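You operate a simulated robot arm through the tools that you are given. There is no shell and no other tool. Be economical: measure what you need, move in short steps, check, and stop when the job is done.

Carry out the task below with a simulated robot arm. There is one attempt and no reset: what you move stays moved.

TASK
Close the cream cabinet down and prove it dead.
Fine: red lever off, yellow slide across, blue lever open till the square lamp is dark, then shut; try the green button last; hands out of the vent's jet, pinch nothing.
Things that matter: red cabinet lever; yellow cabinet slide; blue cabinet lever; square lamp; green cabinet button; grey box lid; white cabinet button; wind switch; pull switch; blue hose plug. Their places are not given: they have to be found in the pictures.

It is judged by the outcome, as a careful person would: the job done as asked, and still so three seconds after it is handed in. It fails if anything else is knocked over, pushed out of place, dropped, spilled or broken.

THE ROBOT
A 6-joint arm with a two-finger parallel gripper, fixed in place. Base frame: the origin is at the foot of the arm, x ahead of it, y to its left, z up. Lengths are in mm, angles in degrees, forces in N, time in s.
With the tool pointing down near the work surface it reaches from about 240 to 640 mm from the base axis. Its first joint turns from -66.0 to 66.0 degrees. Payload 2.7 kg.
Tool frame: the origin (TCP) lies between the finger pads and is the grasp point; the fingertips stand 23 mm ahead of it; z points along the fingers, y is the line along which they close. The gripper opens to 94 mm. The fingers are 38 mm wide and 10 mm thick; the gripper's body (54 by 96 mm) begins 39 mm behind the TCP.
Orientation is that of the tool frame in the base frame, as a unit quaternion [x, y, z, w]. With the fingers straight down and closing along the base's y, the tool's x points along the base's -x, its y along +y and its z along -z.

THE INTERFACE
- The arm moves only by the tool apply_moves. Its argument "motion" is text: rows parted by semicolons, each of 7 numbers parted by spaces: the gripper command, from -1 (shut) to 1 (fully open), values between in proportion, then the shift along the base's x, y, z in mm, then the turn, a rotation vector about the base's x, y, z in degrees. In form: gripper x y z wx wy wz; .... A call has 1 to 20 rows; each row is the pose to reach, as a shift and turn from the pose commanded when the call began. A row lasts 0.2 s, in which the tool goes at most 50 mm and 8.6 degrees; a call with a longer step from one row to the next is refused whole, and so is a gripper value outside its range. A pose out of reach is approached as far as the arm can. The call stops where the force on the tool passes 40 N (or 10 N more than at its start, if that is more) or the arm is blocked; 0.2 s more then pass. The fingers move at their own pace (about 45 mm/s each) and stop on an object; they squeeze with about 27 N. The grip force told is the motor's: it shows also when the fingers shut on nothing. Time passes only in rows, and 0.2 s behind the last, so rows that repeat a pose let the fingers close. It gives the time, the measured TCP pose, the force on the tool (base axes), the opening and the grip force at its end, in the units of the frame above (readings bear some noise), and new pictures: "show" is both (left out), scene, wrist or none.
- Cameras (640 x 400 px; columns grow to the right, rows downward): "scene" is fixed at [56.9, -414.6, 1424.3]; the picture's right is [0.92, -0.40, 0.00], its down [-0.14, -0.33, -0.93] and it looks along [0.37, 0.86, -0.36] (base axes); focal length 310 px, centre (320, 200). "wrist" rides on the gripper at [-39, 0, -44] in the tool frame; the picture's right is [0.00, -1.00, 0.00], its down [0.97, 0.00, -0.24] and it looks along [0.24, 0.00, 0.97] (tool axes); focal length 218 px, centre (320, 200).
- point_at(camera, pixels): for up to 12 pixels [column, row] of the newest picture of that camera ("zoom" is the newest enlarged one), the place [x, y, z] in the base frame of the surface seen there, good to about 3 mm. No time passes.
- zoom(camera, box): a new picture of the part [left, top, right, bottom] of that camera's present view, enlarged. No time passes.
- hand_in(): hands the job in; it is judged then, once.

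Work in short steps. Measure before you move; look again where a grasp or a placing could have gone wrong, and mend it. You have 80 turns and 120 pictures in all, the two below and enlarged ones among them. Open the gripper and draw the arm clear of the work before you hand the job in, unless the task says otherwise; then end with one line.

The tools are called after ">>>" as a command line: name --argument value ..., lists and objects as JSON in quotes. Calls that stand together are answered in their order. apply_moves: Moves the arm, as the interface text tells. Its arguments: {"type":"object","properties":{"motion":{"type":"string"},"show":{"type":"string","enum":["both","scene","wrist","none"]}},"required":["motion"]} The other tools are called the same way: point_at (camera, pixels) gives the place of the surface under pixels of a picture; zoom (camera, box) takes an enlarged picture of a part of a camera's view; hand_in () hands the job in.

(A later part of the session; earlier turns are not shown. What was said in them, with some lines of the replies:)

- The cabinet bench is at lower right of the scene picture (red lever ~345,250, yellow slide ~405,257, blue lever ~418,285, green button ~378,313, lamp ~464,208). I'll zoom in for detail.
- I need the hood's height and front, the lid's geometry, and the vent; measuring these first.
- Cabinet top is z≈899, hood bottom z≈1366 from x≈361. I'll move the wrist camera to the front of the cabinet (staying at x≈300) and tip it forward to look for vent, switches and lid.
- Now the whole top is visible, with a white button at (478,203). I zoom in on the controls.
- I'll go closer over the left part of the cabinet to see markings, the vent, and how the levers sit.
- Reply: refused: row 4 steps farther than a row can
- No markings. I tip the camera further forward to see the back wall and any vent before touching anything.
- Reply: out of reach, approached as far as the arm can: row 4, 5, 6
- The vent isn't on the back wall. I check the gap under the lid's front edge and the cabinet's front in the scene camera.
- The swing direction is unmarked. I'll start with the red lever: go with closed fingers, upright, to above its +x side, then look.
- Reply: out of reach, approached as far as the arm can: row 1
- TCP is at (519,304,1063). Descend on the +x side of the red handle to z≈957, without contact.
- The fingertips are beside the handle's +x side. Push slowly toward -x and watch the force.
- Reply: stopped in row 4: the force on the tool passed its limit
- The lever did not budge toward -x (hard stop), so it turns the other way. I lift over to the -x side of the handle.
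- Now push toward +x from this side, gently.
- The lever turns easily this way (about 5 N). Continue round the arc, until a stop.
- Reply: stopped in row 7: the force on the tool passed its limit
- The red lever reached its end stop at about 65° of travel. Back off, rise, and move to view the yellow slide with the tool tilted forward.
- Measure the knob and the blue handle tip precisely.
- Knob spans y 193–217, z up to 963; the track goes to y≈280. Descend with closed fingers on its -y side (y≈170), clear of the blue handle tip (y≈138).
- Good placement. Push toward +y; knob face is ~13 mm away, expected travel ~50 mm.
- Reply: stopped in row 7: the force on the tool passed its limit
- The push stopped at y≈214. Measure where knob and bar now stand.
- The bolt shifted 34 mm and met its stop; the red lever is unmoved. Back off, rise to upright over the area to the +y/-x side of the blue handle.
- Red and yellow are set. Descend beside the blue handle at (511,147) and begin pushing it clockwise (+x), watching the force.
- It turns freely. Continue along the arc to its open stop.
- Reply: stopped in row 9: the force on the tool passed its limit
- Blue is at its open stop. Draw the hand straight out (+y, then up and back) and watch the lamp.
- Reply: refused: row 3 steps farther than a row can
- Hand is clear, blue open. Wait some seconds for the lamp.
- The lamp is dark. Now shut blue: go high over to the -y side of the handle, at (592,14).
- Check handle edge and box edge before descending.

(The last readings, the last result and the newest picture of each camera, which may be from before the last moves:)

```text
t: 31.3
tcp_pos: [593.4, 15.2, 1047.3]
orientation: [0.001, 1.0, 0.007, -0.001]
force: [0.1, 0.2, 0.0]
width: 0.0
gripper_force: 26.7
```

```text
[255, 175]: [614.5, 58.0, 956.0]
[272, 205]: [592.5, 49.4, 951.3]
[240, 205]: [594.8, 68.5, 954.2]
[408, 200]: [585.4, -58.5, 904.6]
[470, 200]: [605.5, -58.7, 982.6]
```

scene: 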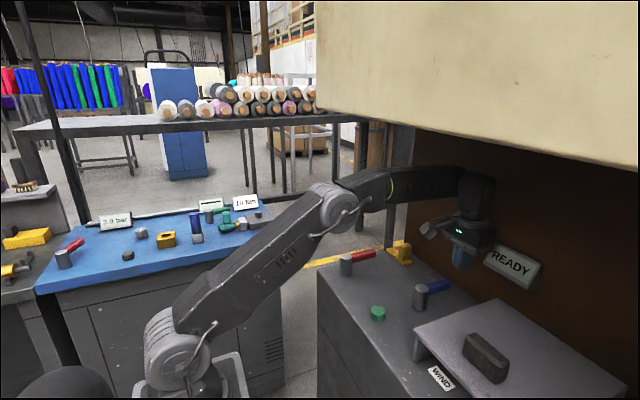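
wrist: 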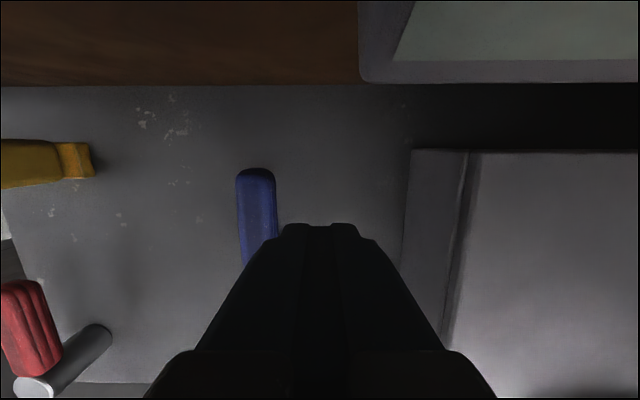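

Handle spans y 49–69, the box begins at y −58: room is ample. Descend and push +y round the arc to the shut stop.

>>> apply_moves --motion "-1 0 0 -45 0 0 0; -1 0 0 -89 0 0 0; -1 2 12 -89 0 0 0; -1 4 22 -89 0 0 0; -1 4 30 -89 0 0 0; -1 4 38 -89 0 0 0; -1 4 46 -89 0 0 0; -1 3 54 -89 0 0 0; -1 1 62 -89 0 0 0; -1 -2 70 -89 0 0 0; -1 -5 76 -89 0 0 0; -1 -9 82 -89 0 0 0; -1 -13 87 -89 0 0 0; -1 -18 91 -89 0 0 0"

>>> zoom --camera "scene" --box '[310, 180, 550, 330]'

```text
t: 34.0
tcp_pos: [586.1, 92.0, 958.3]
orientation: [0.004, 1.0, 0.003, 0.008]
force: [10.3, -5.0, -4.1]
width: 0.0
gripper_force: 27.0
stopped in row 13: the force on the tool passed its limit (the readings are from after the stop); the commanded pose is now the measured one
```

scene: 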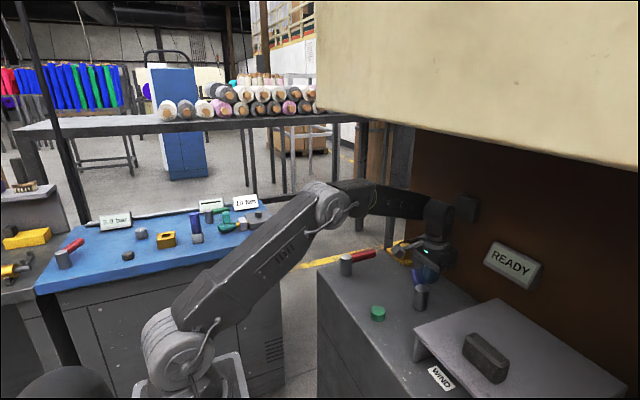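
wrist: 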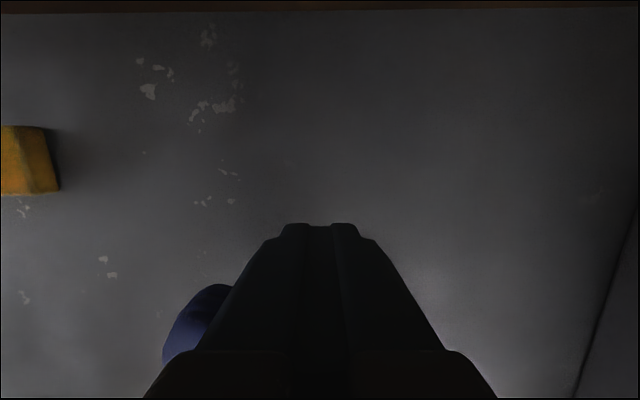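

```text
2.67 times, centred on (430, 255) of scene
```

zoom: 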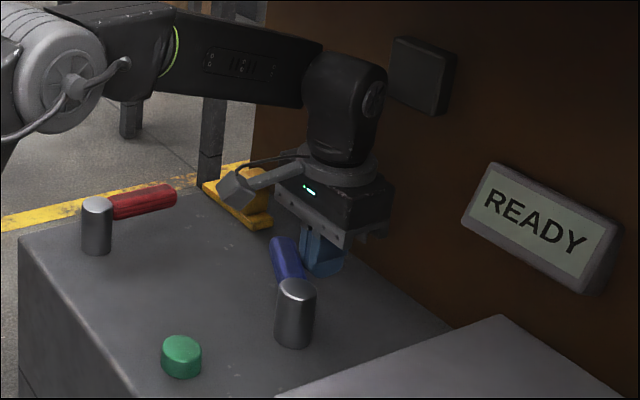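

Blue is back at its shut stop, lamp dark. Back off, rise, and come above the green button (~(418,70,919)).

>>> apply_moves --motion "-1 5 -10 0 0 0 0; -1 5 -14 45 0 0 0; -1 0 -16 90 0 0 0; -1 -40 -16 110 0 0 0; -1 -85 -18 110 0 0 0; -1 -130 -20 110 0 0 0; -1 -168 -22 110 0 0 0; -1 -168 -22 70 0 0 0; -1 -168 -22 70 0 0 0"

>>> zoom --camera "scene" --box '[310, 180, 550, 330]'

>>> point_at --camera "scene" --pixels '[[378, 309], [372, 310], [384, 310], [378, 306], [418, 277], [421, 288], [400, 247], [464, 208]]'

```text
t: 36.0
tcp_pos: [416.7, 72.5, 1028.5]
orientation: [0.003, 1.0, 0.004, 0.006]
force: [-1.0, -0.5, -0.3]
width: 0.0
gripper_force: 27.2
```

scene: 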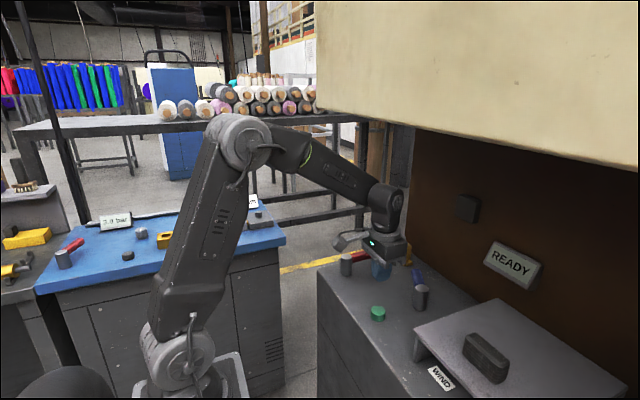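
wrist: 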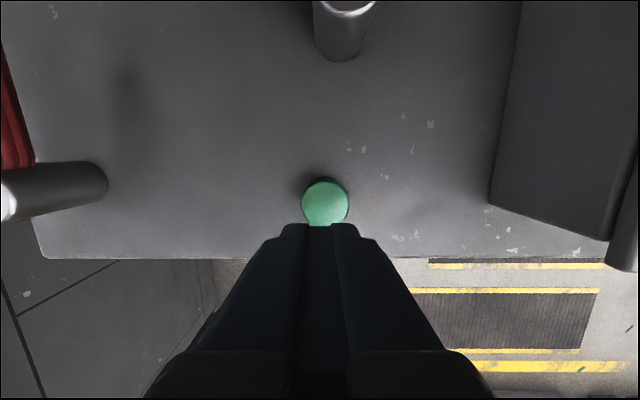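

```text
2.67 times, centred on (430, 255) of scene
```

zoom: 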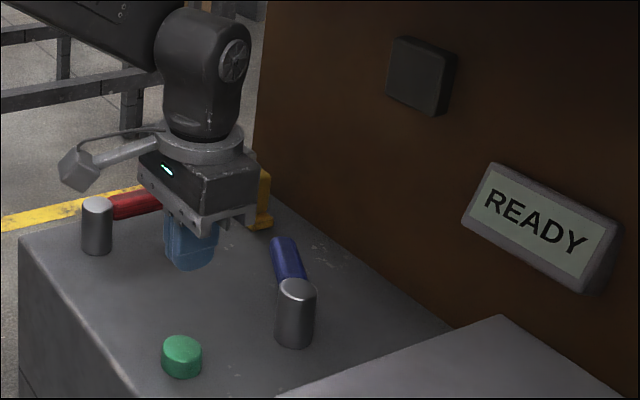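

```text
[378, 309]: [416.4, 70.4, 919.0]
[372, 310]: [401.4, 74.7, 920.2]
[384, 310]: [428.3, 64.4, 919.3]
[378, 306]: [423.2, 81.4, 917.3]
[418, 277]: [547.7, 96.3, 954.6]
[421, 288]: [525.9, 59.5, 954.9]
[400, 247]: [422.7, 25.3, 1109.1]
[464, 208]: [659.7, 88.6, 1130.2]
```

Red off, yellow across, blue shut, lamp dark. Now press the green button: fingertip contact expected at TCP z≈943.

>>> apply_moves --motion "-1 0 -1 -40 0 0 0; -1 0 -1 -72 0 0 0; -1 0 -1 -80 0 0 0; -1 0 -1 -84 0 0 0; -1 0 -1 -87 0 0 0; -1 0 -1 -89 0 0 0; -1 0 -1 -91 0 0 0; -1 0 -1 -93 0 0 0; -1 0 -1 -95 0 0 0; -1 0 -1 -95 0 0 0"

>>> zoom --camera "scene" --box '[310, 180, 550, 330]'

```text
t: 38.2
tcp_pos: [416.9, 69.4, 934.2]
orientation: [0.003, 1.0, 0.004, 0.006]
force: [0.0, -1.0, 7.1]
width: 0.0
gripper_force: 27.2
```

scene: 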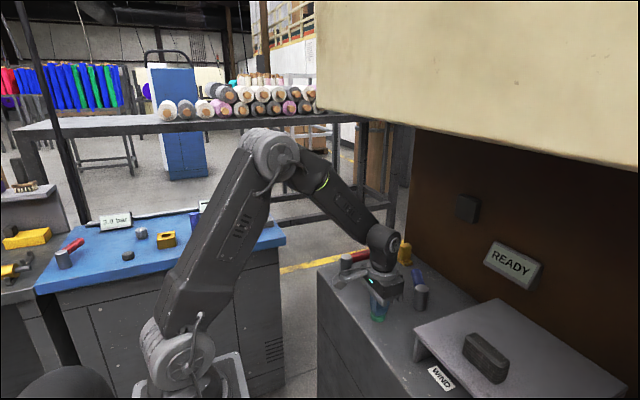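
wrist: 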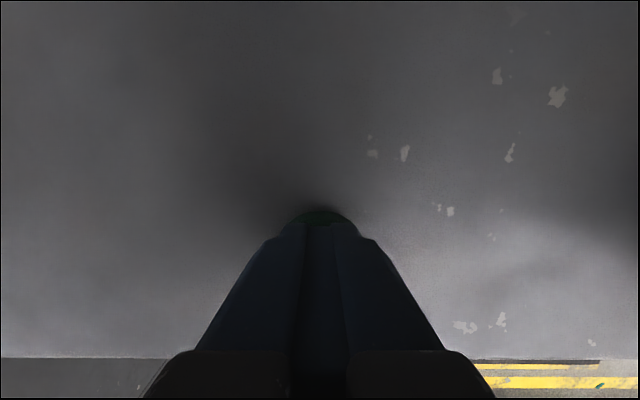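

```text
2.67 times, centred on (430, 255) of scene
```

zoom: 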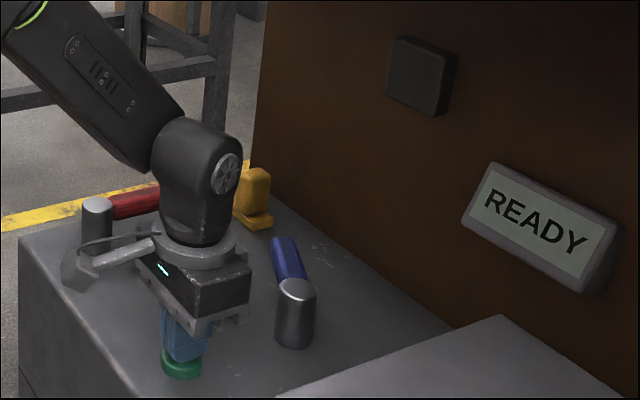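

The button is going down with a 7 N spring load. Press a bit further to be sure it bottoms, hold briefly, then release upward.

>>> apply_moves --motion "-1 0 0 -2 0 0 0; -1 0 0 -3 0 0 0; -1 0 0 -4 0 0 0; -1 0 0 -5 0 0 0; -1 0 0 -6 0 0 0; -1 0 0 -6 0 0 0" --show "none"

```text
t: 39.5
tcp_pos: [419.9, 70.7, 935.2]
orientation: [0.002, 1.0, 0.004, 0.012]
force: [-19.7, 0.9, 102.9]
width: 0.2
gripper_force: 26.9
stopped in row 6: the force on the tool passed its limit (the readings are from after the stop); the commanded pose is now the measured one
```

It is bottomed out. Release upward and draw clear, opening the gripper.

>>> apply_moves --motion "-1 -2 0 10 0 0 0; -1 -3 0 40 0 0 0; -1 -3 0 85 0 0 0; -1 -3 10 130 0 0 0; 0 -30 40 165 0 0 0; 1 -65 70 185 0 0 0; 1 -100 100 200 0 0 0; 1 -120 120 220 0 0 0; 1 -120 120 220 0 0 0; 1 -120 120 220 0 0 0"

>>> zoom --camera "scene" --box '[310, 180, 550, 330]'

>>> zoom --camera "scene" --box '[390, 170, 640, 400]'

```text
refused: row 5 steps farther than a row can; nothing moved
```

```text
2.67 times, centred on (430, 255) of scene
```

zoom: 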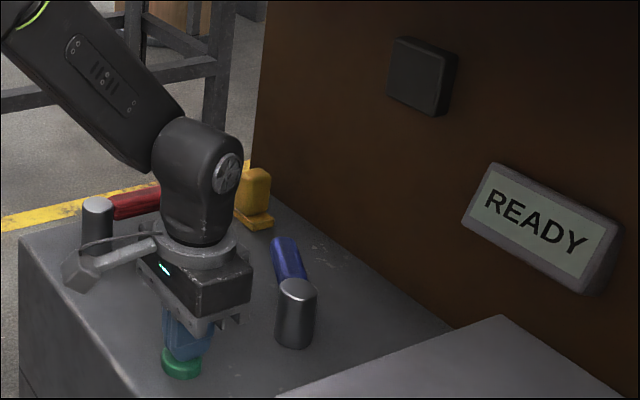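

```text
1.74 times, centred on (515, 285) of scene
```

zoom: 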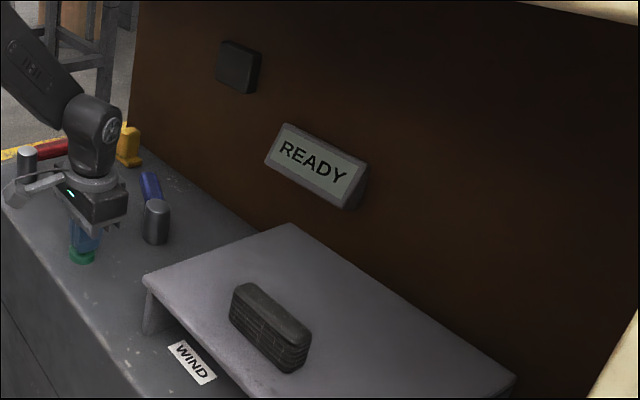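

>>> apply_moves --motion "-1 0 0 10 0 0 0; -1 -3 0 45 0 0 0; -1 -3 0 90 0 0 0; -1 -8 10 130 0 0 0; 0 -30 30 160 0 0 0; 1 -55 55 185 0 0 0; 1 -80 80 205 0 0 0; 1 -105 105 220 0 0 0; 1 -120 120 220 0 0 0; 1 -120 120 220 0 0 0; 1 -120 120 220 0 0 0"

>>> zoom --camera "scene" --box '[310, 180, 550, 330]'

```text
t: 41.9
tcp_pos: [296.6, 189.9, 1151.5]
orientation: [0.002, 1.0, 0.004, 0.007]
force: [-0.1, -0.6, 0.7]
width: 94.0
gripper_force: 0.2
```

scene: 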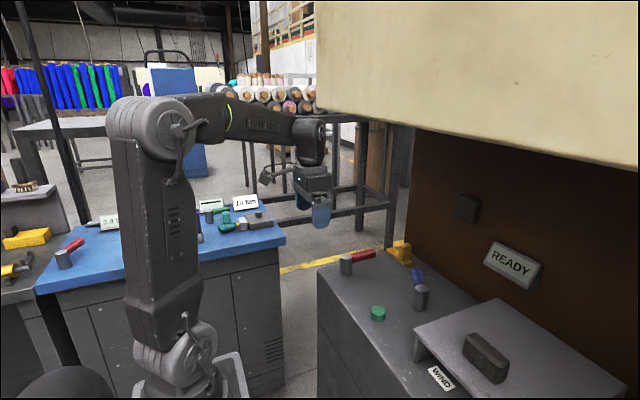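
wrist: 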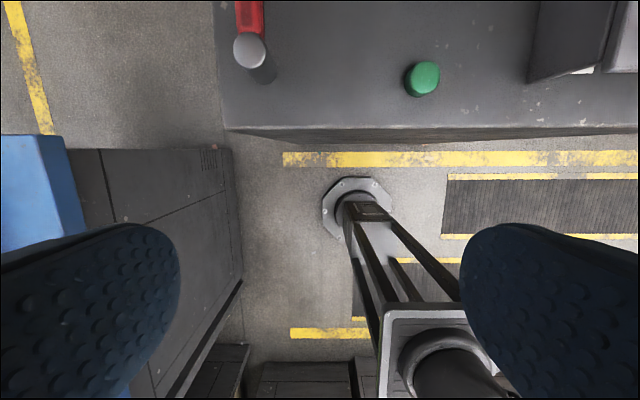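

```text
2.67 times, centred on (430, 255) of scene
```

zoom: 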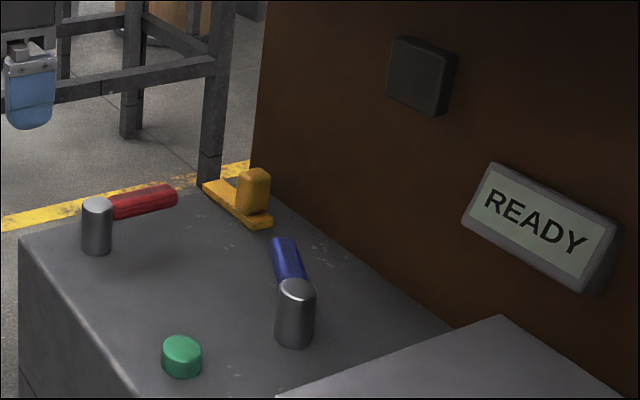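

Everything reads as asked and the button sprang back. I wait a few seconds to confirm that nothing relights or creeps.

>>> apply_moves --motion "1 0 0 0 0 0 0; 1 0 0 0 0 0 0; 1 0 0 0 0 0 0; 1 0 0 0 0 0 0; 1 0 0 0 0 0 0; 1 0 0 0 0 0 0; 1 0 0 0 0 0 0; 1 0 0 0 0 0 0; 1 0 0 0 0 0 0; 1 0 0 0 0 0 0; 1 0 0 0 0 0 0; 1 0 0 0 0 0 0; 1 0 0 0 0 0 0; 1 0 0 0 0 0 0; 1 0 0 0 0 0 0; 1 0 0 0 0 0 0; 1 0 0 0 0 0 0; 1 0 0 0 0 0 0; 1 0 0 0 0 0 0; 1 0 0 0 0 0 0" --show "none"

>>> zoom --camera "scene" --box '[310, 170, 600, 350]'

```text
t: 46.1
tcp_pos: [296.1, 189.7, 1151.3]
orientation: [0.002, 1.0, 0.004, 0.007]
force: [-0.5, 0.2, 0.0]
width: 94.0
gripper_force: 0.1
```

```text
2.21 times, centred on (455, 260) of scene
```

zoom: 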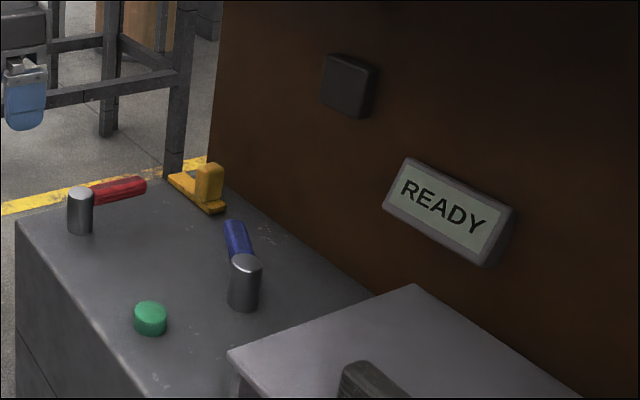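

The picture is stable: lamp dark, red off, slide across, blue shut, arm clear and gripper open. Handing in.

>>> hand_in

```text
The job is handed in.
```

The cabinet is shut down and I handed the job in: red lever off, yellow slide across, blue lever opened until the square lamp went dark and then shut. The green button, tried last, started nothing. The READY sign stayed on throughout, and I never found the vent; I saw no jet while blue was open, and the arm stayed back until the lamp went dark.
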